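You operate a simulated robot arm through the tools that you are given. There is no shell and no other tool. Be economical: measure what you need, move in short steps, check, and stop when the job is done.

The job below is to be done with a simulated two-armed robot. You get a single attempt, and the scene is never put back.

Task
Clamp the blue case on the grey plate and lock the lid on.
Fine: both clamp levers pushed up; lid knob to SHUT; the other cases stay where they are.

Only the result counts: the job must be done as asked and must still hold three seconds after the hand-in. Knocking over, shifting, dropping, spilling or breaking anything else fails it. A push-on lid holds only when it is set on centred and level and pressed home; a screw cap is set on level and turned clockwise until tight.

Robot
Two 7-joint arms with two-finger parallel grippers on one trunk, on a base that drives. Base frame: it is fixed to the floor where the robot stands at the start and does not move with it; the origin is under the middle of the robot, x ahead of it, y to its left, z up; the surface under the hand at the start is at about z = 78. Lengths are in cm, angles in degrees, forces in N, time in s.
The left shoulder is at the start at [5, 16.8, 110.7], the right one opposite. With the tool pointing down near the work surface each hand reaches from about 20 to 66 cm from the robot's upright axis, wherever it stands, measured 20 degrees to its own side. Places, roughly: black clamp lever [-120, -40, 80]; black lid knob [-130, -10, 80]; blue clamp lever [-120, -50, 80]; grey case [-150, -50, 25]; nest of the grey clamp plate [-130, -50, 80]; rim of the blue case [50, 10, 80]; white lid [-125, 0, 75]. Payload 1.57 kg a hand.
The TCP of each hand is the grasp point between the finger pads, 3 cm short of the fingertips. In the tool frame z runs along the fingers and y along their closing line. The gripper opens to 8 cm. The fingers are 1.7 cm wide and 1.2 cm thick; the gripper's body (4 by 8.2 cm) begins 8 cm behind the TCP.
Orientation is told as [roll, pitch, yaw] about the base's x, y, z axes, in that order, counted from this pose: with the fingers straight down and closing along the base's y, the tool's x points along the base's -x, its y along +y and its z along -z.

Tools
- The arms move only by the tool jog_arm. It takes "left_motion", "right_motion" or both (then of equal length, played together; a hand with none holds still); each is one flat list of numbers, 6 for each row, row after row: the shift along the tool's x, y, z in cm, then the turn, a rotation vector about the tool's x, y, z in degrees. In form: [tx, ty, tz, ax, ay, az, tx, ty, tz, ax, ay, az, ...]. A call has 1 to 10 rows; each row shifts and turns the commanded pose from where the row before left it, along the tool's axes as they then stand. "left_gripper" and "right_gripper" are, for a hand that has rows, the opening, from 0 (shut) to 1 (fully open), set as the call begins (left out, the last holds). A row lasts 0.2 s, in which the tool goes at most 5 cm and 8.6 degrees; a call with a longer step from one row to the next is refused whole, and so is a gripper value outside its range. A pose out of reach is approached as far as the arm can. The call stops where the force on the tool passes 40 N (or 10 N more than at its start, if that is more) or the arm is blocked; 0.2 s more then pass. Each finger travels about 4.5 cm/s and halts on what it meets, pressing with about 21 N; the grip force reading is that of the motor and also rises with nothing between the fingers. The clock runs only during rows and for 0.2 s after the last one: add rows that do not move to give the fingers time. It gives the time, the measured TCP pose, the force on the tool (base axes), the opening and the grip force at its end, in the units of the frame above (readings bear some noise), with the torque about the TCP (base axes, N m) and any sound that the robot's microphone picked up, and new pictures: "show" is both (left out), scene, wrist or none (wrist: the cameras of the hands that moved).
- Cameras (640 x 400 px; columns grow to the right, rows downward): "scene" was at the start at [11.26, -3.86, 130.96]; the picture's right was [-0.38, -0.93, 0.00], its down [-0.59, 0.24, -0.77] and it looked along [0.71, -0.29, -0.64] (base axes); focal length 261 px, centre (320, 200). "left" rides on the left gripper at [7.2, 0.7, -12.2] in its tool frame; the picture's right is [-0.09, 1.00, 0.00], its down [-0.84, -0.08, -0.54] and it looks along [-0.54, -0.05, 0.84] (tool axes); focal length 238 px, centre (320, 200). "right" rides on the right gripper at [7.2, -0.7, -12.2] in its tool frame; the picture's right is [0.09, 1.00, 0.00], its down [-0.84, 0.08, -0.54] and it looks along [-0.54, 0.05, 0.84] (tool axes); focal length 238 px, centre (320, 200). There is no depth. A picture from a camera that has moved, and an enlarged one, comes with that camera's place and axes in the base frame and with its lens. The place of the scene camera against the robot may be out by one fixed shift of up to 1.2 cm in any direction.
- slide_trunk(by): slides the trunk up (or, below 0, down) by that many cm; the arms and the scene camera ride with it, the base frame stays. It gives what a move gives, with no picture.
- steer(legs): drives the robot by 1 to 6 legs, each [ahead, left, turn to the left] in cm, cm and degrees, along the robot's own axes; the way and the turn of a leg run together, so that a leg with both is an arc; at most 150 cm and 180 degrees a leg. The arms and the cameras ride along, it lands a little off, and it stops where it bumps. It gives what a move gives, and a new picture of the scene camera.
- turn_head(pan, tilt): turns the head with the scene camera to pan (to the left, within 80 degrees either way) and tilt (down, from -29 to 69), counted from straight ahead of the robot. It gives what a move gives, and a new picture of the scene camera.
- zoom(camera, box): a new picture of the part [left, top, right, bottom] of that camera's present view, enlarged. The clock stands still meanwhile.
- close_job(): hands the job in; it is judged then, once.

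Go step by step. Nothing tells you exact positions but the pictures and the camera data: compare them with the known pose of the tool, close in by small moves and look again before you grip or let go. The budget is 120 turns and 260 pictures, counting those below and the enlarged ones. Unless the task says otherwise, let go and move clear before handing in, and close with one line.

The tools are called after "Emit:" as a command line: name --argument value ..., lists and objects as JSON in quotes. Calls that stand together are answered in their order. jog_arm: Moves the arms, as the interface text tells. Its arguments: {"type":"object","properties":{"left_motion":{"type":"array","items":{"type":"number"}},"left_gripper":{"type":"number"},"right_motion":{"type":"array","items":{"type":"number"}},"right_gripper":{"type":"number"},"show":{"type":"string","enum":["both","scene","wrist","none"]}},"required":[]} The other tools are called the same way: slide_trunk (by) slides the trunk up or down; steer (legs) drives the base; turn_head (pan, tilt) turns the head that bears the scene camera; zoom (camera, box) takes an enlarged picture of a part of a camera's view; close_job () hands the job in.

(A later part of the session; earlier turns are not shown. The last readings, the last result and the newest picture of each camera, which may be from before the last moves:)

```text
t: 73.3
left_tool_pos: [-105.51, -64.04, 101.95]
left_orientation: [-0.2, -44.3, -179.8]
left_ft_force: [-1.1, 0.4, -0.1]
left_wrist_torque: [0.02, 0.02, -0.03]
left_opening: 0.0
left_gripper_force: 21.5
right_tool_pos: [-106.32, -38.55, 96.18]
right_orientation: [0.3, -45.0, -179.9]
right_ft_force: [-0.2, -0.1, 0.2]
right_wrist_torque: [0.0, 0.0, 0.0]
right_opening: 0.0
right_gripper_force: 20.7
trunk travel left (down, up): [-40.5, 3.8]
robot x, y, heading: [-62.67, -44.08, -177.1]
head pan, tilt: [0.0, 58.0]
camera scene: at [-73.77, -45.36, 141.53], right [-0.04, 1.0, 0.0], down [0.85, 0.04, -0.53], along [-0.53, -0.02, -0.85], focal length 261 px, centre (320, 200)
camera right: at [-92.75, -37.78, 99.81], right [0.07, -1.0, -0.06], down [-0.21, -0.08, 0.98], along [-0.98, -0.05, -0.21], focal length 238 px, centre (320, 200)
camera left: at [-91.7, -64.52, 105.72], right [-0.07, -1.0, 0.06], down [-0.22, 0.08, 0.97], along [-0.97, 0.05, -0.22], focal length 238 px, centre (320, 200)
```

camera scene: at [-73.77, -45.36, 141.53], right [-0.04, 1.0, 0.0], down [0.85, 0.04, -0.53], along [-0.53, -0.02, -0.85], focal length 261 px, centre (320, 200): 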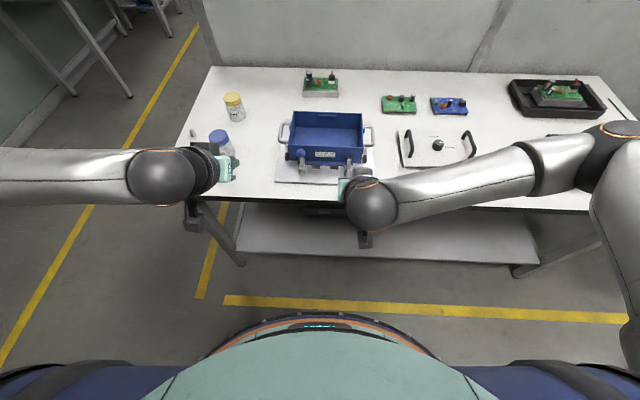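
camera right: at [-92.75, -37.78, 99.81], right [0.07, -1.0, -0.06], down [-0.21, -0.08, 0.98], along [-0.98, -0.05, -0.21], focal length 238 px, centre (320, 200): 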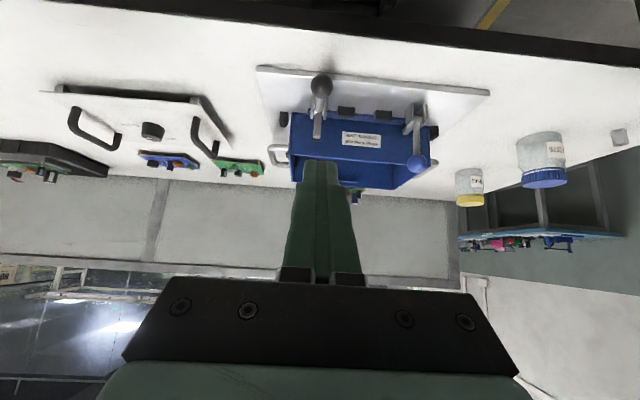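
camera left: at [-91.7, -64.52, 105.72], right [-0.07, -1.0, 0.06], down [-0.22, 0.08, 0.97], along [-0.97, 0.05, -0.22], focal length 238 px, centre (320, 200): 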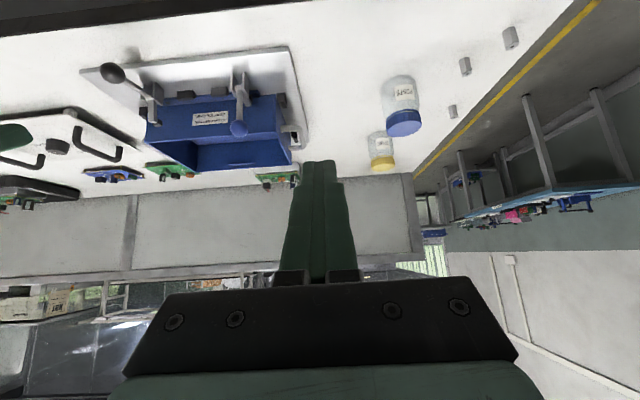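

Right hand is aligned with the black ball. I descend and slide under it.

Emit:
jog_arm --right_motion '[2.03, 0, 2.96, 0, 0, 0, 2.03, 0, 2.96, 0, 0, 0, 2.03, 0, 2.96, 0, 0, 0, 0, 0, 0, 0, 0, 0, 0, 0, 2, 0, 0, 0, 0, 0, 2, 0, 0, 0, 0, 0, 2, 0, 0, 0]' --show "wrist"

Emit:
zoom --camera "scene" --box '[250, 110, 430, 250]'

```text
t: 74.9
left_tool_pos: [-105.44, -64.04, 101.98]
left_orientation: [-0.2, -44.3, -179.8]
left_ft_force: [-0.2, -0.5, 0.1]
left_wrist_torque: [0.04, 0.02, 0.03]
left_opening: 0.0
left_gripper_force: 21.5
right_tool_pos: [-112.7, -38.62, 81.46]
right_orientation: [0.1, -45.0, -179.9]
right_ft_force: [0.8, -0.6, -0.6]
right_wrist_torque: [-0.02, 0.0, -0.03]
right_opening: 0.0
right_gripper_force: 20.6
trunk travel left (down, up): [-40.5, 3.8]
robot x, y, heading: [-62.5, -44.17, -177.7]
head pan, tilt: [0.0, 58.0]
camera right: at [-99.12, -37.73, 85.04], right [0.07, -1.0, -0.06], down [-0.21, -0.08, 0.98], along [-0.98, -0.05, -0.21], focal length 238 px, centre (320, 200)
```

right: 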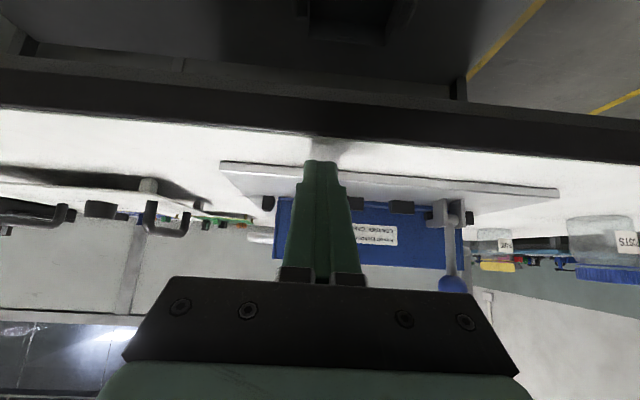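

```text
2.86 times, centred on (340, 180) of scene
camera zoom: at [-73.79, -45.36, 141.52], right [-0.04, 1.0, 0.0], down [0.85, 0.04, -0.53], along [-0.53, -0.02, -0.85], focal length 747 px, centre (263, 257)
```

zoom: 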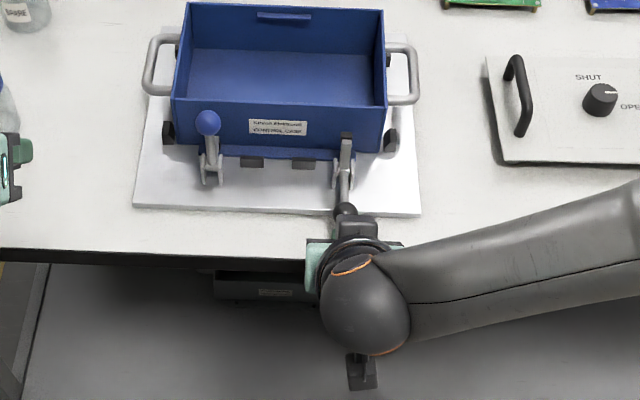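

Positioned under the black ball. I push it along the same arc.

Emit:
jog_arm --right_motion '[-0.594, 0, 0, 0, 0, 0, -0.658, 0, -0.375, 0, 0, 0, -0.714, 0, -0.304, 0, 0, 0, -0.735, 0, -0.226, 0, 0, 0, -0.757, 0, -0.134, 0, 0, 0, -0.764, 0, -0.057, 0, 0, 0, -0.764, 0, 0.042, 0, 0, 0, -0.757, 0, 0.12, 0, 0, 0, -0.735, 0, 0.212, 0, 0, 0, -0.707, 0, 0.283, 0, 0, 0]' --show "none"

Emit:
jog_arm --right_motion '[-0.672, 0, 0.375, 0, 0, 0, -0.622, 0, 0.438, 0, 0, 0, -0.573, 0, 0.516, 0, 0, 0, 0, 0, 0, 0, 0, 0]' --show "none"

Emit:
jog_arm --right_motion '[1.0, 0, -1, 0, 0, 0, 0, 0, -4, 0, 0, 0, 0, 0, -4.5, 0, 0, 0, -2, 0, -3, 0, 0, 0]' --show "wrist"

```text
t: 77.1
left_tool_pos: [-105.44, -63.87, 101.97]
left_orientation: [-0.2, -44.2, -179.9]
left_ft_force: [-0.9, 0.4, -0.6]
left_wrist_torque: [0.02, 0.03, -0.02]
left_opening: 0.01
left_gripper_force: 21.2
right_tool_pos: [-117.44, -38.66, 86.89]
right_orientation: [0.0, -45.1, -179.8]
right_ft_force: [0.1, 0.3, -0.1]
right_wrist_torque: [-0.01, 0.0, -0.04]
right_opening: 0.0
right_gripper_force: 20.6
trunk travel left (down, up): [-40.5, 3.8]
robot x, y, heading: [-62.2, -44.3, -177.5]
head pan, tilt: [0.0, 58.0]
```

```text
t: 78.0
left_tool_pos: [-105.44, -63.7, 102.08]
left_orientation: [-0.2, -44.4, -179.9]
left_ft_force: [0.0, 0.8, 0.2]
left_wrist_torque: [0.0, 0.02, 0.05]
left_opening: 0.02
left_gripper_force: 21.2
right_tool_pos: [-118.68, -38.79, 86.5]
right_orientation: [0.2, -43.8, -179.6]
right_ft_force: [11.9, -0.1, 0.1]
right_wrist_torque: [-0.01, -0.14, -0.02]
right_opening: 0.0
right_gripper_force: 20.7
trunk travel left (down, up): [-40.5, 3.8]
robot x, y, heading: [-62.49, -44.18, -177.3]
head pan, tilt: [0.0, 58.0]
stopped in row 4 (right hand): the force on the tool passed its limit at 44 N (the readings are from after the stop); the commanded pose is now the measured one
```

```text
t: 79.0
left_tool_pos: [-105.43, -63.83, 101.99]
left_orientation: [-0.2, -44.3, -179.9]
left_ft_force: [0.3, 0.0, 0.5]
left_wrist_torque: [-0.01, -0.02, -0.01]
left_opening: 0.0
left_gripper_force: 21.3
right_tool_pos: [-111.26, -38.64, 96.54]
right_orientation: [0.0, -44.3, -179.7]
right_ft_force: [-0.2, -0.7, 0.7]
right_wrist_torque: [0.03, 0.03, 0.02]
right_opening: 0.0
right_gripper_force: 21.0
trunk travel left (down, up): [-40.5, 3.8]
robot x, y, heading: [-61.83, -44.4, -177.8]
head pan, tilt: [0.0, 58.0]
camera right: at [-97.63, -37.78, 100.34], right [0.07, -1.0, -0.06], down [-0.22, -0.08, 0.97], along [-0.97, -0.06, -0.23], focal length 238 px, centre (320, 200)
```

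right: 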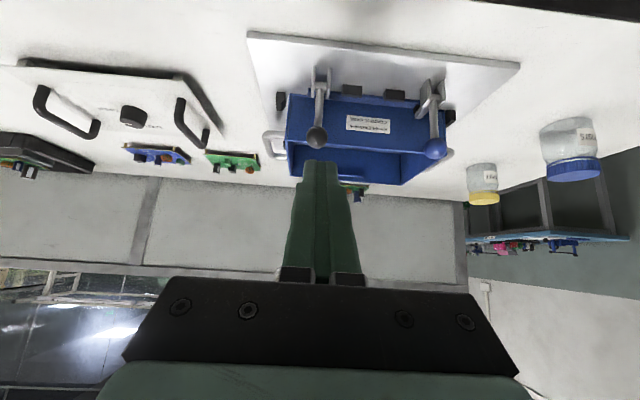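

Both levers are up. I return both tools to vertical and drive to the right in front of the lid.

Emit:
jog_arm --left_motion '[0, 0, 0, 0, 7.4, 0, 0, 0, 0, 0, 7.4, 0, 0, 0, 0, 0, 7.4, 0, 0, 0, 0, 0, 7.4, 0, 0, 0, 0, 0, 7.4, 0, 0, 0, 0, 0, 7.3, 0]' --right_motion '[0, 0, -1, 0, 7.4, 0, 0, 0, -1, 0, 7.4, 0, 0, 0, -1, 0, 7.4, 0, 0, 0, 0, 0, 7.4, 0, 0, 0, 0, 0, 7.4, 0, 0, 0, 0, 0, 7.3, 0]' --left_gripper 0.45 --right_gripper 0.45 --show "none"

Emit:
steer --legs '[[0, -38, 0], [15, 0, 0]]'

Emit:
zoom --camera "left" --box '[0, 0, 640, 400]'

Emit:
zoom --camera "right" --box '[0, 0, 640, 400]'

```text
t: 80.5
left_tool_pos: [-105.34, -63.83, 102.05]
left_orientation: [-0.3, 0.2, 179.9]
left_ft_force: [0.1, 0.1, 1.1]
left_wrist_torque: [-0.01, 0.05, 0.01]
left_opening: 3.59
left_gripper_force: 0.1
right_tool_pos: [-109.3, -38.61, 98.63]
right_orientation: [0.2, 0.2, -179.5]
right_ft_force: [-0.5, 1.0, -0.9]
right_wrist_torque: [0.0, 0.01, 0.02]
right_opening: 3.62
right_gripper_force: 0.1
trunk travel left (down, up): [-40.5, 3.8]
robot x, y, heading: [-62.1, -44.25, -177.6]
head pan, tilt: [0.0, 58.0]
```

```text
t: 85.3
left_tool_pos: [-122.26, -26.56, 101.96]
left_orientation: [-0.1, 0.1, 180.0]
left_ft_force: [0.5, -0.5, -0.5]
left_wrist_torque: [0.03, -0.03, -0.01]
left_opening: 3.58
left_gripper_force: 0.0
right_tool_pos: [-126.1, -1.34, 98.59]
right_orientation: [0.1, 0.2, -179.7]
right_ft_force: [0.6, 0.0, -1.0]
right_wrist_torque: [0.04, -0.01, -0.02]
right_opening: 3.57
right_gripper_force: 0.0
trunk travel left (down, up): [-40.5, 3.8]
robot x, y, heading: [-79.13, -6.51, -177.7]
head pan, tilt: [0.0, 58.0]
camera scene: at [-90.55, -8.05, 141.51], right [-0.04, 1.0, 0.0], down [0.85, 0.04, -0.53], along [-0.53, -0.02, -0.85], focal length 261 px, centre (320, 200)
```

scene: 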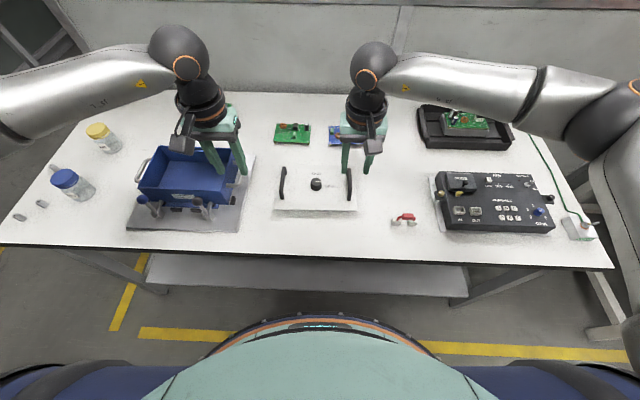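

```text
1.00 times, centred on (320, 200) of left (not enlarged: the box is as wide or as high as the picture)
camera zoom: at [-114.92, -27.15, 114.2], right [-0.09, -1.0, 0.0], down [-0.84, 0.08, 0.54], along [-0.54, 0.05, -0.84], focal length 238 px, centre (320, 200)
```

zoom: 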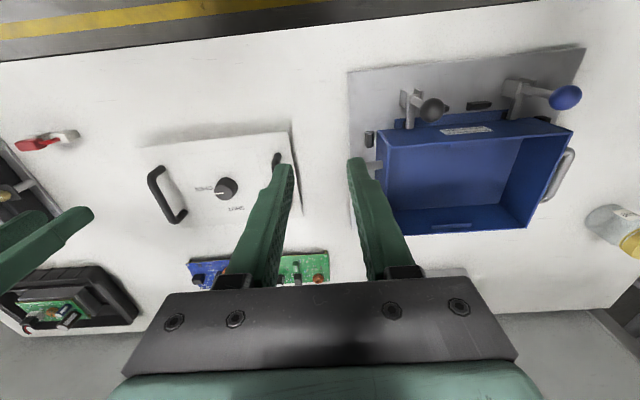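

```text
1.00 times, centred on (320, 200) of right (not enlarged: the box is as wide or as high as the picture)
camera zoom: at [-119.07, -0.46, 110.91], right [0.1, -1.0, 0.0], down [-0.84, -0.08, 0.54], along [-0.54, -0.05, -0.84], focal length 238 px, centre (320, 200)
```

zoom: 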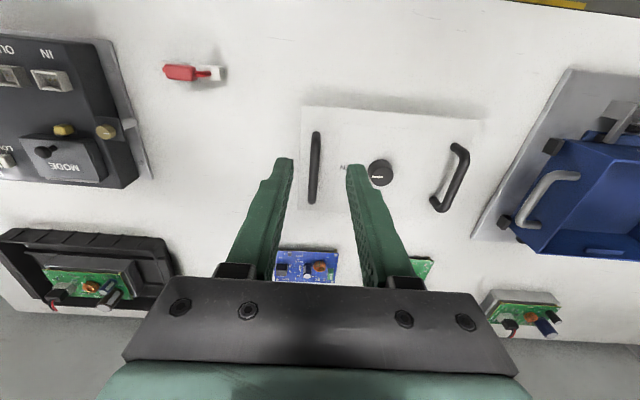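

The lid's handle bars are at about [-132.3, -0.9] and [-132.3, -19.7], yaw about +1°. I move both hands above them.

Emit:
jog_arm --left_motion '[-2.0, -1.37, 2.8, 0, 0, -0.24, -2.0, -1.37, 2.8, 0, 0, -0.24, -2.0, -1.37, 2.8, 0, 0, -0.24, -2.0, -1.37, 2.8, 0, 0, -0.24, -2.0, -1.37, 2.8, 0, 0, -0.24]' --right_motion '[-1.24, -0.09, 2.1, 0, 0, -0.2, -1.24, -0.09, 2.1, 0, 0, -0.2, -1.24, -0.09, 2.1, 0, 0, -0.2, -1.24, -0.09, 2.1, 0, 0, -0.2, -1.24, -0.09, 2.1, 0, 0, -0.2]' --show "both"

```text
t: 86.5
left_tool_pos: [-132.29, -19.6, 88.08]
left_orientation: [-0.1, 0.0, -178.8]
left_ft_force: [-0.2, -0.3, -1.0]
left_wrist_torque: [0.02, -0.03, 0.02]
left_opening: 3.61
left_gripper_force: 0.0
right_tool_pos: [-132.36, -0.81, 87.98]
right_orientation: [0.0, 0.1, -178.6]
right_ft_force: [0.5, -0.4, -0.1]
right_wrist_torque: [0.01, -0.04, 0.01]
right_opening: 3.59
right_gripper_force: 0.1
trunk travel left (down, up): [-40.5, 3.8]
robot x, y, heading: [-78.97, -7.32, -177.5]
head pan, tilt: [0.0, 58.0]
camera scene: at [-90.52, -8.01, 141.52], right [-0.04, 1.0, 0.0], down [0.85, 0.04, -0.53], along [-0.53, -0.02, -0.85], focal length 261 px, centre (320, 200)
camera right: at [-125.22, 0.14, 100.33], right [0.12, -0.99, 0.0], down [-0.84, -0.1, 0.54], along [-0.54, -0.06, -0.84], focal length 238 px, centre (320, 200)
camera left: at [-124.96, -20.07, 100.31], right [-0.07, -1.0, 0.0], down [-0.84, 0.06, 0.54], along [-0.54, 0.04, -0.84], focal length 238 px, centre (320, 200)
```

scene: 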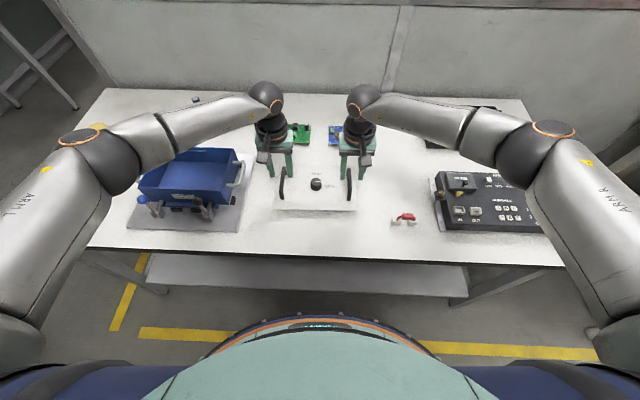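
right: 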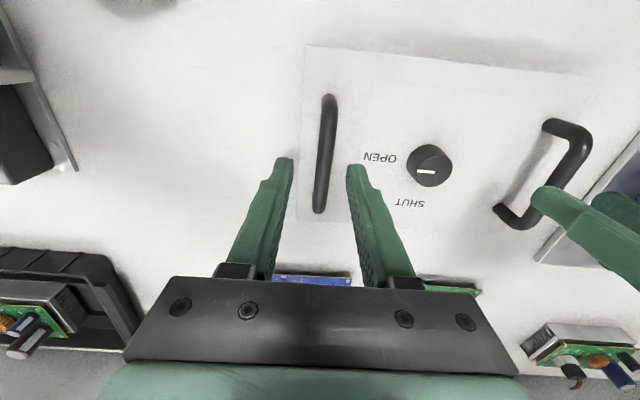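
left: 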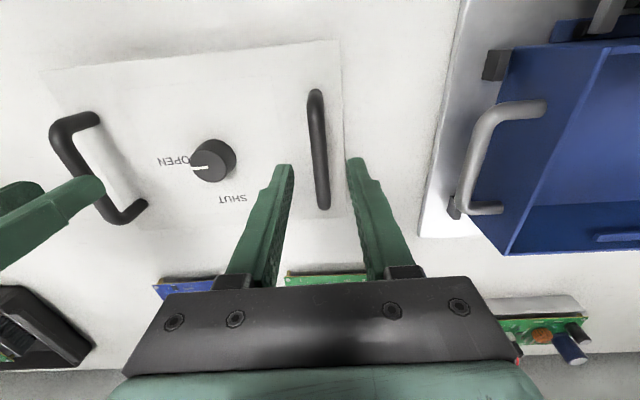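

The bars lie between the fingers; the knob mark points to OPEN, and SHUT is on the far side. I lower both hands.

Emit:
jog_arm --left_motion '[0.2, -0.15, 1.5, 0, 0, 0, 0, 0, 1.5, 0, 0, 0, 0, 0, 0.8, 0, 0, 0, 0, 0, 0.7, 0, 0, 0]' --right_motion '[0.2, 0.1, 1.5, 0, 0, 0, 0, 0, 1.5, 0, 0, 0, 0, 0, 0.8, 0, 0, 0, 0, 0, 0.7, 0, 0, 0]' --show "wrist"

Emit:
zoom --camera "scene" --box '[240, 110, 400, 230]'

```text
t: 87.5
left_tool_pos: [-132.04, -19.65, 83.62]
left_orientation: [0.0, 0.0, -178.9]
left_ft_force: [-0.4, -0.6, 0.0]
left_wrist_torque: [0.0, 0.0, 0.01]
left_opening: 3.61
left_gripper_force: 0.1
right_tool_pos: [-132.2, -0.98, 83.46]
right_orientation: [0.1, 0.1, -178.5]
right_ft_force: [0.1, 0.5, 0.1]
right_wrist_torque: [0.0, 0.02, 0.0]
right_opening: 3.6
right_gripper_force: 0.0
trunk travel left (down, up): [-40.5, 3.8]
robot x, y, heading: [-78.85, -7.0, -177.3]
head pan, tilt: [0.0, 58.0]
camera right: at [-125.04, -0.06, 95.84], right [0.12, -0.99, 0.0], down [-0.84, -0.1, 0.54], along [-0.54, -0.06, -0.84], focal length 238 px, centre (320, 200)
camera left: at [-124.71, -20.12, 95.77], right [-0.07, -1.0, 0.0], down [-0.84, 0.06, 0.54], along [-0.54, 0.04, -0.84], focal length 238 px, centre (320, 200)
```

right: 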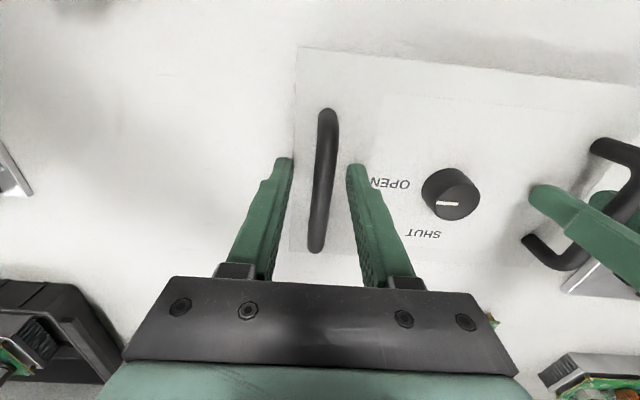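
left: 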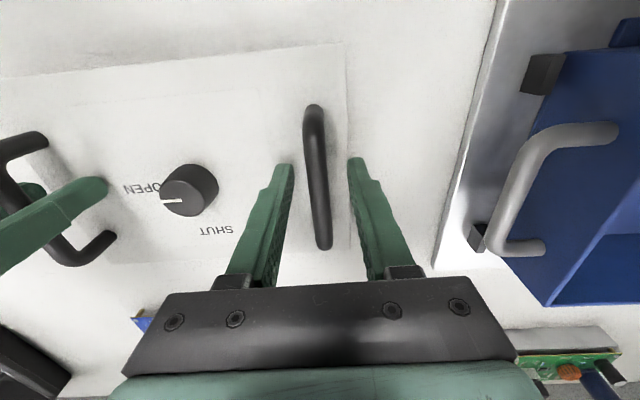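

```text
3.33 times, centred on (320, 170) of scene
camera zoom: at [-90.46, -8.04, 141.52], right [-0.04, 1.0, 0.0], down [0.85, 0.04, -0.53], along [-0.53, -0.02, -0.85], focal length 871 px, centre (320, 300)
```

zoom: 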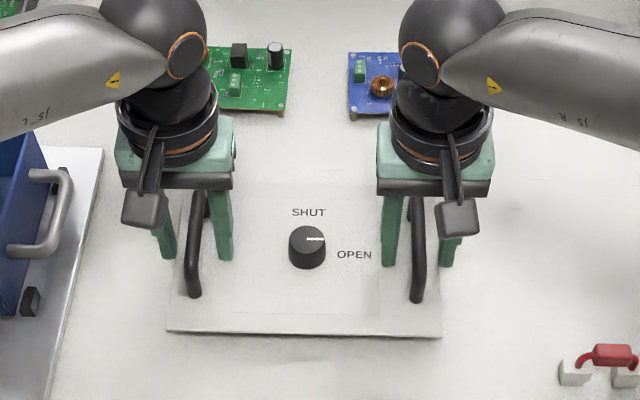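

Bars are well between the fingers. Close both.

Emit:
jog_arm --left_motion '[0, 0, 0, 0, 0, 0, 0, 0, 0, 0, 0, 0, 0, 0, 0, 0, 0, 0, 0, 0, 0, 0, 0, 0]' --right_motion '[0, 0, 0, 0, 0, 0, 0, 0, 0, 0, 0, 0, 0, 0, 0, 0, 0, 0, 0, 0, 0, 0, 0, 0]' --left_gripper 0 --right_gripper 0 --show "wrist"

```text
t: 88.5
left_tool_pos: [-131.96, -19.63, 83.68]
left_orientation: [-0.1, 0.0, -178.8]
left_ft_force: [1.0, 3.9, -0.8]
left_wrist_torque: [-0.03, 0.0, -0.03]
left_opening: 1.18
left_gripper_force: 21.6
right_tool_pos: [-131.99, -1.09, 83.52]
right_orientation: [0.1, 0.1, -178.6]
right_ft_force: [-0.8, -4.4, -0.2]
right_wrist_torque: [0.01, -0.03, -0.08]
right_opening: 1.15
right_gripper_force: 21.6
trunk travel left (down, up): [-40.5, 3.8]
robot x, y, heading: [-78.98, -7.26, -177.6]
head pan, tilt: [0.0, 58.0]
camera right: at [-125.04, -0.13, 95.87], right [0.12, -0.99, 0.0], down [-0.84, -0.1, 0.54], along [-0.54, -0.07, -0.84], focal length 238 px, centre (320, 200)
camera left: at [-124.72, -20.06, 95.79], right [-0.07, -1.0, 0.0], down [-0.84, 0.06, 0.54], along [-0.54, 0.04, -0.84], focal length 238 px, centre (320, 200)
```

right: 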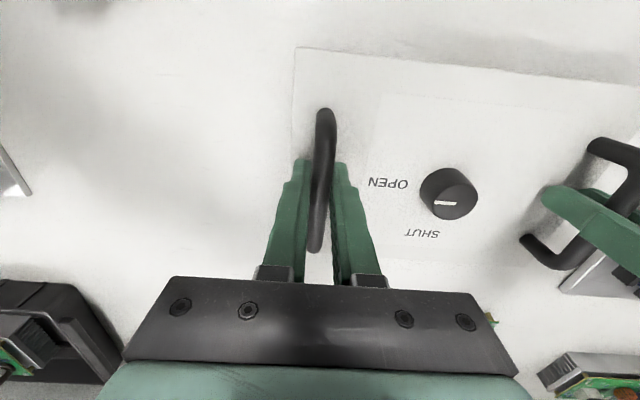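
left: 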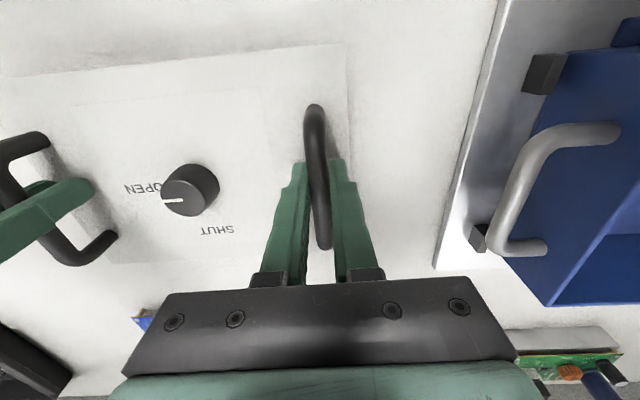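

Both handles are held. I lift straight up: 3.8 cm with the trunk then 8 cm with the arms.

Emit:
slide_trunk --by 3.8

Emit:
jog_arm --left_motion '[0, 0, -2, 0, 0, 0, 0, 0, -2, 0, 0, 0, 0, 0, -2, 0, 0, 0, 0, 0, -2, 0, 0, 0]' --right_motion '[0, 0, -2, 0, 0, 0, 0, 0, -2, 0, 0, 0, 0, 0, -2, 0, 0, 0, 0, 0, -2, 0, 0, 0]' --show "scene"

```text
t: 89.3
left_tool_pos: [-131.98, -19.49, 87.4]
left_orientation: [-0.3, 0.0, -178.9]
left_ft_force: [0.7, 7.5, -2.3]
left_wrist_torque: [-0.03, -0.01, -0.03]
left_opening: 1.16
left_gripper_force: 21.2
right_tool_pos: [-132.21, -1.14, 87.22]
right_orientation: [0.1, 0.1, -178.6]
right_ft_force: [-0.9, -7.8, -1.5]
right_wrist_torque: [0.0, 0.02, -0.1]
right_opening: 1.15
right_gripper_force: 20.9
trunk travel left (down, up): [-44.3, 0.0]
robot x, y, heading: [-79.54, -6.75, -177.5]
head pan, tilt: [0.0, 58.0]
```

```text
t: 90.3
left_tool_pos: [-131.97, -19.65, 95.39]
left_orientation: [-0.3, 0.0, -179.0]
left_ft_force: [0.5, 16.2, -2.0]
left_wrist_torque: [0.01, 0.12, 0.0]
left_opening: 1.15
left_gripper_force: 21.1
right_tool_pos: [-132.06, -1.19, 95.36]
right_orientation: [0.3, 0.1, -178.5]
right_ft_force: [0.0, -16.7, -0.9]
right_wrist_torque: [-0.01, -0.15, -0.11]
right_opening: 1.13
right_gripper_force: 20.9
trunk travel left (down, up): [-44.3, 0.0]
robot x, y, heading: [-78.85, -6.79, -177.8]
head pan, tilt: [0.0, 58.0]
camera scene: at [-90.46, -8.04, 145.29], right [-0.04, 1.0, 0.0], down [0.85, 0.04, -0.53], along [-0.53, -0.02, -0.85], focal length 261 px, centre (320, 200)
```

scene: 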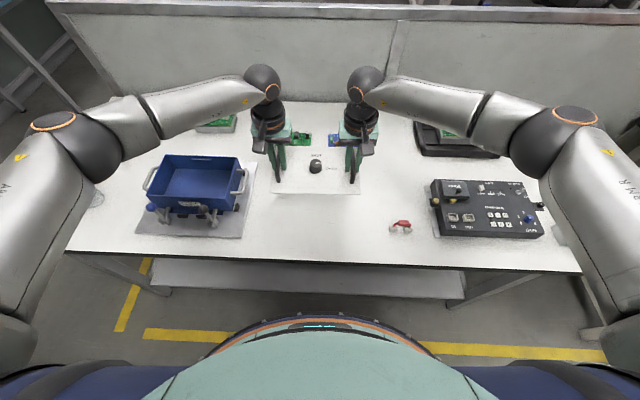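

The lid is lifted level. I relieve the sideways strain slightly and drive left to above the case.

Emit:
jog_arm --left_motion '[0, -0.12, 0, 0, 0, 0]' --right_motion '[0, 0.12, 0, 0, 0, 0]' --show "none"

Emit:
steer --legs '[[0, 0, -1.2], [0, 36, 0]]'

Emit:
zoom --camera "scene" --box '[220, 70, 420, 230]'

Emit:
zoom --camera "left" --box '[0, 0, 640, 400]'

Emit:
zoom --camera "right" --box '[0, 0, 640, 400]'

```text
t: 90.7
left_tool_pos: [-131.92, -19.53, 95.34]
left_orientation: [-0.1, 0.0, -178.8]
left_ft_force: [1.7, 15.1, -2.4]
left_wrist_torque: [-0.06, 0.29, -0.04]
left_opening: 1.14
left_gripper_force: 21.0
right_tool_pos: [-132.06, -1.14, 95.3]
right_orientation: [0.1, 0.1, -178.6]
right_ft_force: [-1.1, -14.2, -0.9]
right_wrist_torque: [-0.03, -0.32, -0.11]
right_opening: 1.16
right_gripper_force: 20.7
trunk travel left (down, up): [-44.3, 0.0]
robot x, y, heading: [-78.9, -6.95, -177.7]
head pan, tilt: [0.0, 58.0]
```

```text
t: 94.8
left_tool_pos: [-131.43, -54.34, 95.31]
left_orientation: [-0.1, 0.1, -179.9]
left_ft_force: [0.8, 10.3, -1.6]
left_wrist_torque: [-0.03, 0.02, -0.06]
left_opening: 1.15
left_gripper_force: 20.5
right_tool_pos: [-131.1, -36.04, 95.32]
right_orientation: [0.1, 0.0, -179.6]
right_ft_force: [-1.3, -11.4, -1.4]
right_wrist_torque: [0.02, -0.05, -0.11]
right_opening: 1.15
right_gripper_force: 21.3
trunk travel left (down, up): [-44.3, 0.0]
robot x, y, heading: [-78.01, -42.96, -178.5]
head pan, tilt: [0.0, 58.0]
camera scene: at [-89.62, -43.64, 145.29], right [-0.03, 1.0, 0.0], down [0.85, 0.02, -0.53], along [-0.53, -0.01, -0.85], focal length 261 px, centre (320, 200)
```

scene: 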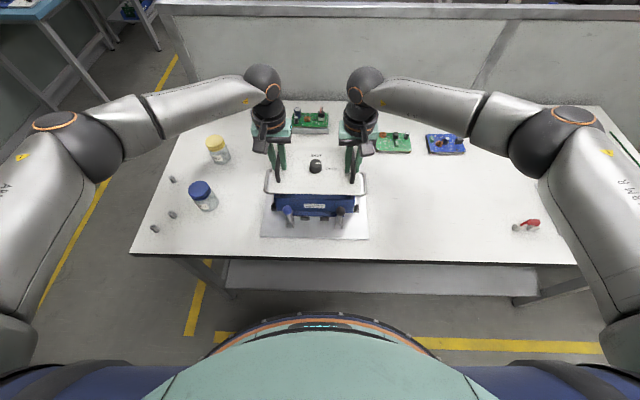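

```text
2.50 times, centred on (320, 150) of scene
camera zoom: at [-89.62, -43.64, 145.29], right [-0.03, 1.0, 0.0], down [0.85, 0.02, -0.53], along [-0.53, -0.01, -0.85], focal length 653 px, centre (320, 325)
```

zoom: 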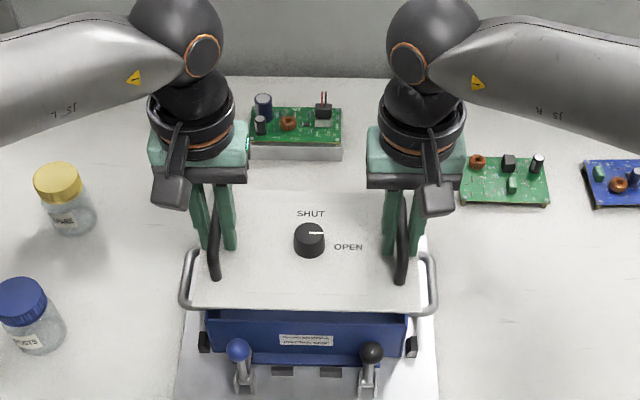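

```text
1.00 times, centred on (320, 200) of left (not enlarged: the box is as wide or as high as the picture)
camera zoom: at [-124.06, -55.04, 107.57], right [-0.09, -1.0, 0.0], down [-0.84, 0.07, 0.54], along [-0.54, 0.05, -0.84], focal length 238 px, centre (320, 200)
```

zoom: 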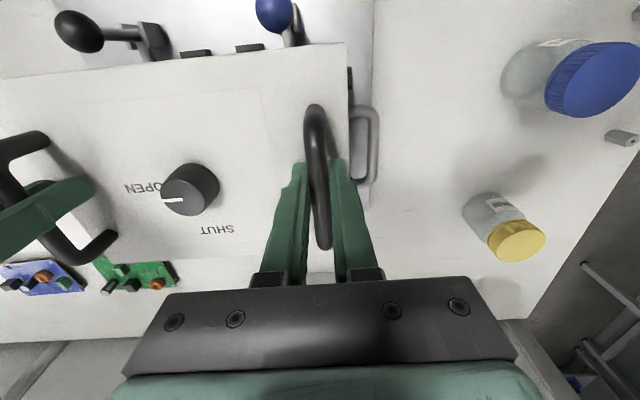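

```text
1.00 times, centred on (320, 200) of right (not enlarged: the box is as wide or as high as the picture)
camera zoom: at [-124.01, -35.12, 107.6], right [0.1, -1.0, 0.0], down [-0.84, -0.08, 0.54], along [-0.54, -0.05, -0.84], focal length 238 px, centre (320, 200)
```

zoom: 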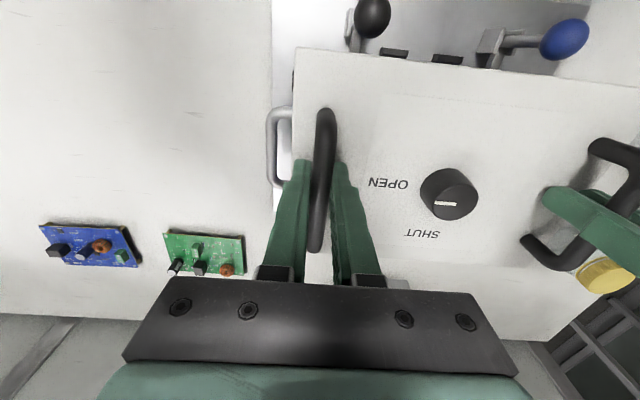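

The lid now hovers above the case; I estimate it should go 1.5 cm further in and 0.35 cm to my left. I'll apply that, come down partway, and check squareness.

Emit:
jog_arm --left_motion '[-0.75, 0.17, 1.0, 0, 0, 0, -0.75, 0.17, 1.0, 0, 0, 0, 0, 0, 1.5, 0, 0, 0]' --right_motion '[-0.75, 0.17, 1.0, 0, 0, 0, -0.75, 0.17, 1.0, 0, 0, 0, 0, 0, 1.5, 0, 0, 0]' --show "none"

Emit:
zoom --camera "scene" --box '[260, 140, 380, 230]'

Emit:
zoom --camera "left" --box '[180, 0, 440, 170]'

Emit:
zoom --camera "right" --box '[200, 0, 460, 170]'

```text
t: 95.6
left_tool_pos: [-132.92, -54.66, 91.87]
left_orientation: [-0.1, 0.1, -179.9]
left_ft_force: [2.0, 0.9, -1.9]
left_wrist_torque: [-0.01, 0.19, -0.15]
left_opening: 1.16
left_gripper_force: 21.1
right_tool_pos: [-132.5, -36.26, 91.72]
right_orientation: [0.2, 0.1, -179.6]
right_ft_force: [-1.5, -1.1, -0.7]
right_wrist_torque: [0.02, -0.23, -0.19]
right_opening: 1.14
right_gripper_force: 21.3
trunk travel left (down, up): [-44.3, 0.0]
robot x, y, heading: [-78.02, -43.01, -178.4]
head pan, tilt: [0.0, 58.0]
```

```text
4.44 times, centred on (320, 185) of scene
camera zoom: at [-89.64, -43.61, 145.29], right [-0.03, 1.0, 0.0], down [0.85, 0.02, -0.53], along [-0.53, -0.01, -0.85], focal length 1162 px, centre (320, 267)
```

zoom: 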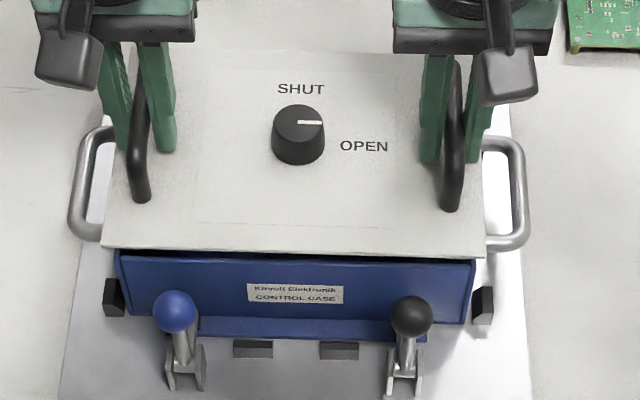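

```text
2.35 times, centred on (310, 85) of left
camera zoom: at [-125.6, -55.28, 104.04], right [-0.09, -1.0, 0.0], down [-0.84, 0.08, 0.54], along [-0.54, 0.05, -0.84], focal length 561 px, centre (344, 471)
```

zoom: 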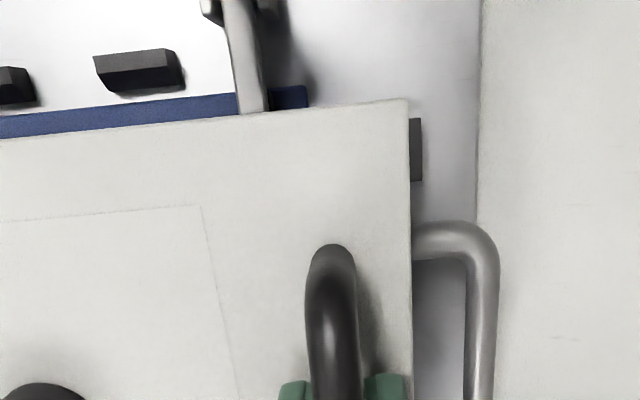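

```text
2.35 times, centred on (330, 85) of right
camera zoom: at [-125.44, -35.36, 103.98], right [0.1, -1.0, 0.0], down [-0.84, -0.08, 0.54], along [-0.54, -0.06, -0.84], focal length 561 px, centre (296, 471)
```

zoom: 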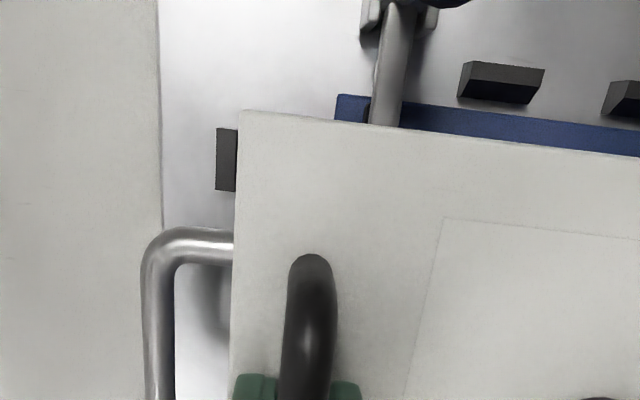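

The lid edge is parallel to the rim and centred within about a millimetre or two. I lower gently.

Emit:
jog_arm --left_motion '[0, 0, 0.4, 0, 0, 0, 0, 0, 0.4, 0, 0, 0, 0, 0, 0.4, 0, 0, 0]' --right_motion '[0, 0, 0.4, 0, 0, 0, 0, 0, 0.4, 0, 0, 0, 0, 0, 0.4, 0, 0, 0]' --show "none"

Emit:
zoom --camera "scene" --box '[260, 140, 380, 230]'

```text
t: 96.4
left_tool_pos: [-132.89, -54.68, 90.71]
left_orientation: [-0.1, 0.0, -179.9]
left_ft_force: [0.5, -0.3, -1.0]
left_wrist_torque: [0.02, -0.44, -0.08]
left_opening: 1.14
left_gripper_force: 20.9
right_tool_pos: [-132.58, -36.34, 90.56]
right_orientation: [-0.1, 0.1, -179.6]
right_ft_force: [-0.6, 0.7, -1.5]
right_wrist_torque: [0.04, 0.47, -0.14]
right_opening: 1.18
right_gripper_force: 21.0
trunk travel left (down, up): [-44.3, 0.0]
robot x, y, heading: [-77.81, -42.64, -178.3]
head pan, tilt: [0.0, 58.0]
```

```text
4.44 times, centred on (320, 185) of scene
camera zoom: at [-89.63, -43.62, 145.28], right [-0.03, 1.0, 0.0], down [0.85, 0.02, -0.53], along [-0.53, -0.01, -0.85], focal length 1162 px, centre (320, 267)
```

zoom: 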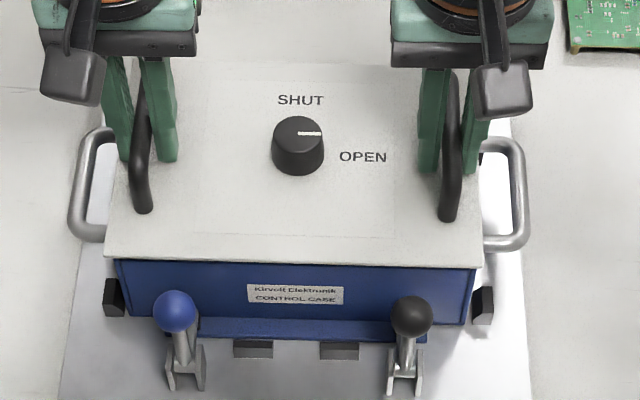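

Still free and centred. Continue in small steps.

Emit:
jog_arm --left_motion '[0, 0, 0.3, 0, 0, 0, 0, 0, 0.3, 0, 0, 0, 0, 0, 0.2, 0, 0, 0]' --right_motion '[0, -0.05, 0.3, 0, 0, 0, 0, 0, 0.3, 0, 0, 0, 0, 0, 0.2, 0, 0, 0]' --show "none"

Emit:
zoom --camera "scene" --box '[260, 140, 380, 230]'

```text
t: 97.2
left_tool_pos: [-132.87, -54.88, 89.95]
left_orientation: [-0.2, -0.1, -179.9]
left_ft_force: [-0.2, 2.1, -1.3]
left_wrist_torque: [0.01, 0.16, -0.01]
left_opening: 1.16
left_gripper_force: 21.0
right_tool_pos: [-132.6, -36.21, 89.84]
right_orientation: [0.3, 0.0, -179.5]
right_ft_force: [-0.8, -1.6, -2.3]
right_wrist_torque: [0.03, -0.19, -0.16]
right_opening: 1.13
right_gripper_force: 20.8
trunk travel left (down, up): [-44.3, 0.0]
robot x, y, heading: [-78.01, -42.43, -178.5]
head pan, tilt: [0.0, 58.0]
```

```text
4.44 times, centred on (320, 185) of scene
camera zoom: at [-89.62, -43.62, 145.29], right [-0.03, 1.0, 0.0], down [0.85, 0.02, -0.53], along [-0.53, -0.01, -0.85], focal length 1162 px, centre (320, 267)
```

zoom: 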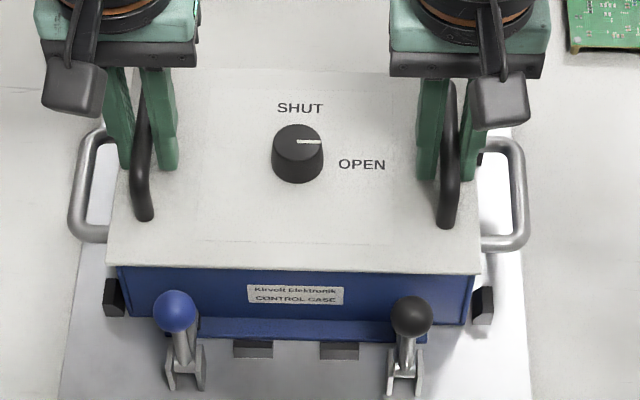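

No contact yet; continue.

Emit:
jog_arm --left_motion '[0, 0, 0.3, 0, 0, 0, 0, 0, 0.3, 0, 0, 0, 0, 0, 0.2, 0, 0, 0]' --right_motion '[0, 0, 0.3, 0, 0, 0, 0, 0, 0.3, 0, 0, 0, 0, 0, 0.2, 0, 0, 0]' --show "none"

Emit:
zoom --camera "scene" --box '[260, 140, 380, 230]'

```text
t: 98.0
left_tool_pos: [-132.72, -54.72, 89.53]
left_orientation: [-0.3, -0.4, -179.8]
left_ft_force: [-2.5, -3.1, 17.0]
left_wrist_torque: [-0.01, 0.08, -0.18]
left_opening: 1.18
left_gripper_force: 20.8
right_tool_pos: [-132.64, -36.36, 89.36]
right_orientation: [0.2, -0.3, -179.6]
right_ft_force: [0.1, -2.5, 23.1]
right_wrist_torque: [0.27, 0.28, -0.25]
right_opening: 1.19
right_gripper_force: 21.0
trunk travel left (down, up): [-44.3, 0.0]
robot x, y, heading: [-77.83, -42.94, -178.5]
head pan, tilt: [0.0, 58.0]
```

```text
4.44 times, centred on (320, 185) of scene
camera zoom: at [-89.23, -43.66, 145.38], right [-0.03, 1.0, 0.0], down [0.85, 0.02, -0.53], along [-0.53, -0.01, -0.85], focal length 1162 px, centre (320, 267)
```

zoom: 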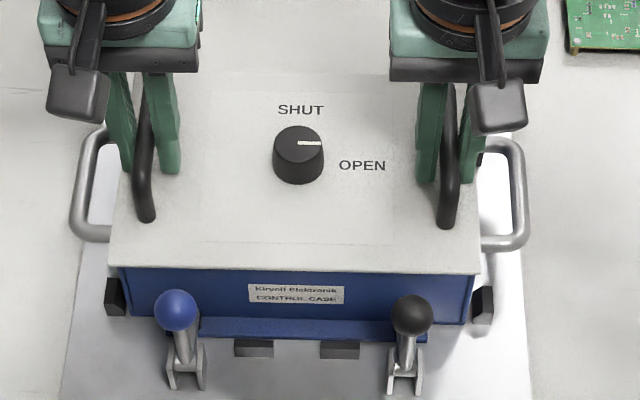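

Contact with about 20 N on each hand; the lid's feet should be inside the rim. I press down a bit more to seat it.

Emit:
jog_arm --left_motion '[0, 0, 0.2, 0, 0, 0, 0, 0, 0.2, 0, 0, 0, 0, 0, 0, 0, 0, 0]' --right_motion '[0, 0, 0.2, 0, 0, 0, 0, 0, 0.2, 0, 0, 0, 0, 0, 0, 0, 0, 0]' --show "wrist"

Emit:
zoom --camera "scene" --box '[270, 190, 370, 230]'

```text
t: 98.7
left_tool_pos: [-133.03, -54.76, 89.32]
left_orientation: [-0.2, -0.6, -179.8]
left_ft_force: [0.3, -2.9, 14.6]
left_wrist_torque: [-0.14, -0.9, -0.16]
left_opening: 1.18
left_gripper_force: 20.9
right_tool_pos: [-132.96, -36.37, 89.36]
right_orientation: [0.2, -0.7, -179.7]
right_ft_force: [1.8, 2.4, 16.6]
right_wrist_torque: [0.43, -0.84, 0.04]
right_opening: 1.2
right_gripper_force: 21.1
trunk travel left (down, up): [-44.3, 0.0]
robot x, y, heading: [-78.08, -42.52, -178.6]
head pan, tilt: [0.0, 58.0]
stopped in row 3 (right hand): the force on the tool passed its limit at 41 N (the readings are from after the stop); the commanded pose is now the measured one
camera right: at [-125.61, -35.42, 101.61], right [0.1, -1.0, 0.0], down [-0.83, -0.08, 0.55], along [-0.55, -0.06, -0.83], focal length 238 px, centre (320, 200)
camera left: at [-125.62, -55.34, 101.52], right [-0.09, -1.0, 0.0], down [-0.83, 0.07, 0.55], along [-0.55, 0.05, -0.83], focal length 238 px, centre (320, 200)
```

right: 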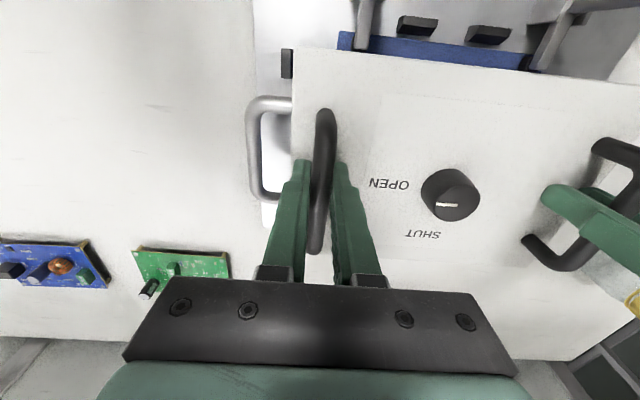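
left: 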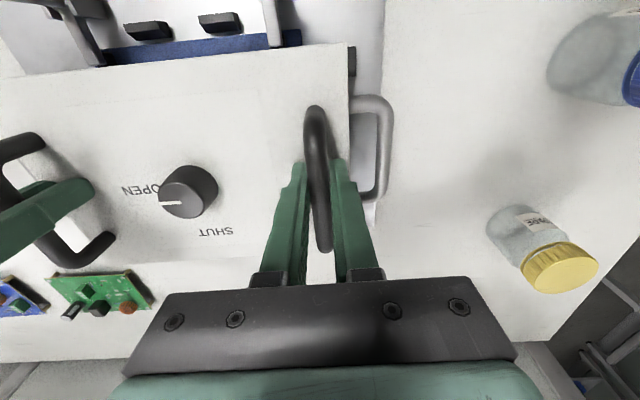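

```text
6.40 times, centred on (320, 210) of scene
camera zoom: at [-89.24, -43.61, 145.27], right [-0.03, 1.0, 0.0], down [0.85, 0.02, -0.53], along [-0.53, -0.01, -0.85], focal length 1673 px, centre (320, 136)
```

zoom: 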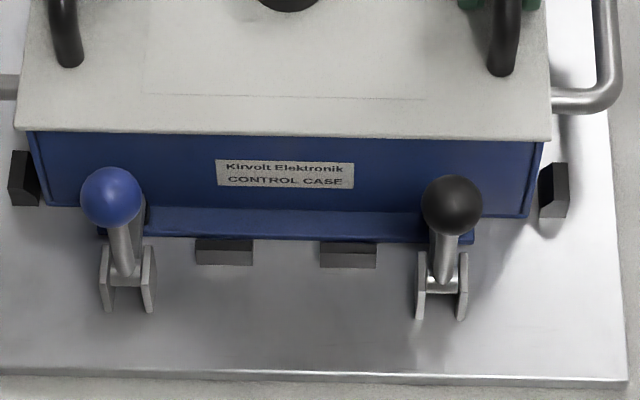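

The lid is down on the rim all round, level (both hands at z 89.3). I release both handles and rise.

Emit:
jog_arm --left_motion '[0, 0, 0, 0, 0, 0, 0, 0, 0, 0, 0, 0, 0, 0, 0, 0, 0, 0, 0, 0, 0, 0, 0, 0, 0, 0, -2, 0, 0, 0, 0, 0, -3, 0, 0, 0, 0, 0, -4, 0, 0, 0]' --right_motion '[0, 0, 0, 0, 0, 0, 0, 0, 0, 0, 0, 0, 0, 0, 0, 0, 0, 0, 0, 0, 0, 0, 0, 0, 0, 0, -2, 0, 0, 0, 0, 0, -3, 0, 0, 0, 0, 0, -4, 0, 0, 0]' --left_gripper 0.42 --right_gripper 0.42 --show "both"

Emit:
zoom --camera "scene" --box '[250, 130, 390, 230]'

```text
t: 100.3
left_tool_pos: [-133.11, -54.92, 98.24]
left_orientation: [0.0, -0.4, -179.8]
left_ft_force: [-0.2, 0.1, -0.1]
left_wrist_torque: [-0.01, 0.0, 0.0]
left_opening: 3.37
left_gripper_force: 0.0
right_tool_pos: [-132.72, -36.16, 97.9]
right_orientation: [0.3, -0.4, -179.7]
right_ft_force: [0.8, 1.0, 0.3]
right_wrist_torque: [-0.02, 0.0, 0.01]
right_opening: 3.35
right_gripper_force: 0.0
trunk travel left (down, up): [-44.3, 0.0]
robot x, y, heading: [-78.07, -42.53, -178.6]
head pan, tilt: [0.0, 58.0]
camera scene: at [-89.52, -43.61, 145.28], right [-0.03, 1.0, 0.0], down [0.85, 0.02, -0.53], along [-0.53, -0.01, -0.85], focal length 261 px, centre (320, 200)
camera right: at [-125.56, -35.24, 110.23], right [0.1, -1.0, 0.0], down [-0.83, -0.08, 0.55], along [-0.54, -0.06, -0.84], focal length 238 px, centre (320, 200)
camera left: at [-125.65, -55.49, 110.36], right [-0.09, -1.0, 0.0], down [-0.83, 0.07, 0.55], along [-0.55, 0.05, -0.84], focal length 238 px, centre (320, 200)
```

scene: 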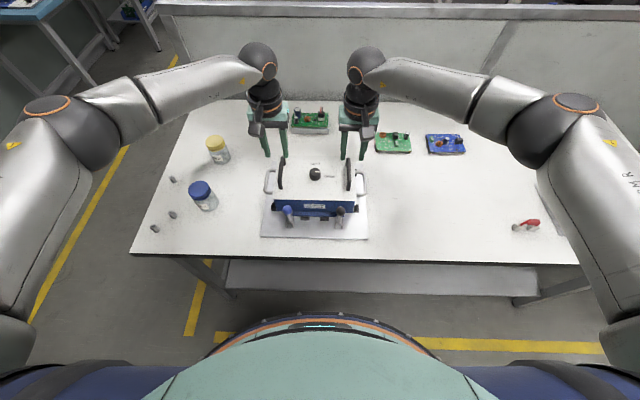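
right: 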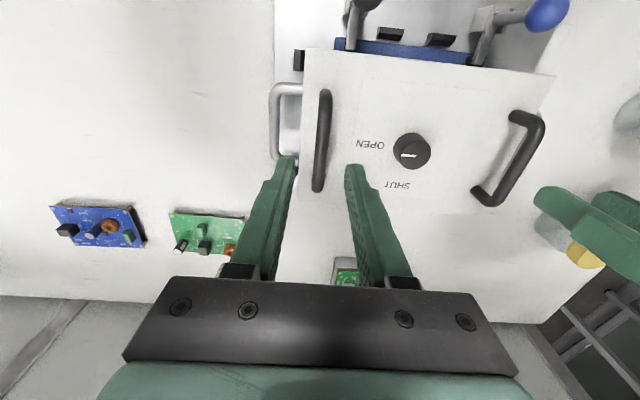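
left: 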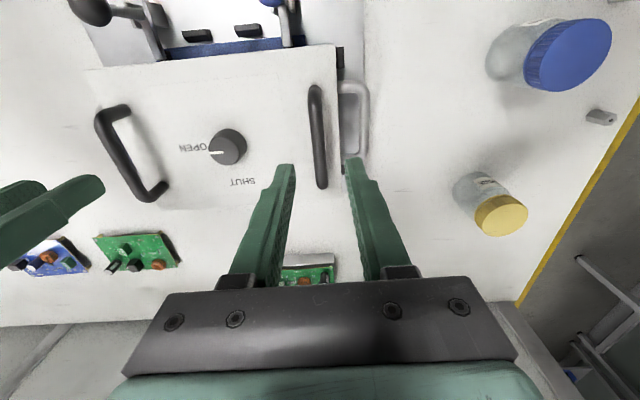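

```text
4.00 times, centred on (320, 180) of scene
camera zoom: at [-89.52, -43.61, 145.28], right [-0.03, 1.0, 0.0], down [0.85, 0.02, -0.53], along [-0.53, -0.01, -0.85], focal length 1045 px, centre (320, 280)
```

zoom: 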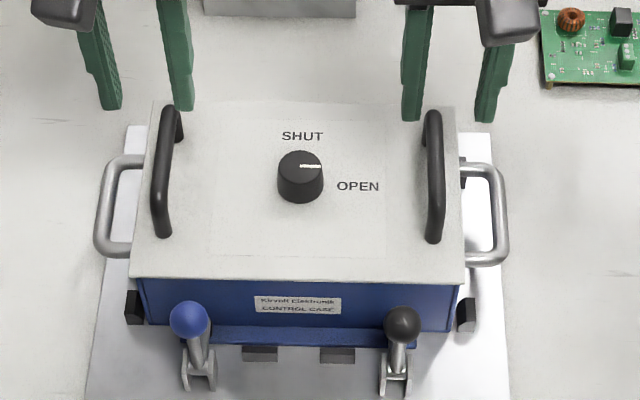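

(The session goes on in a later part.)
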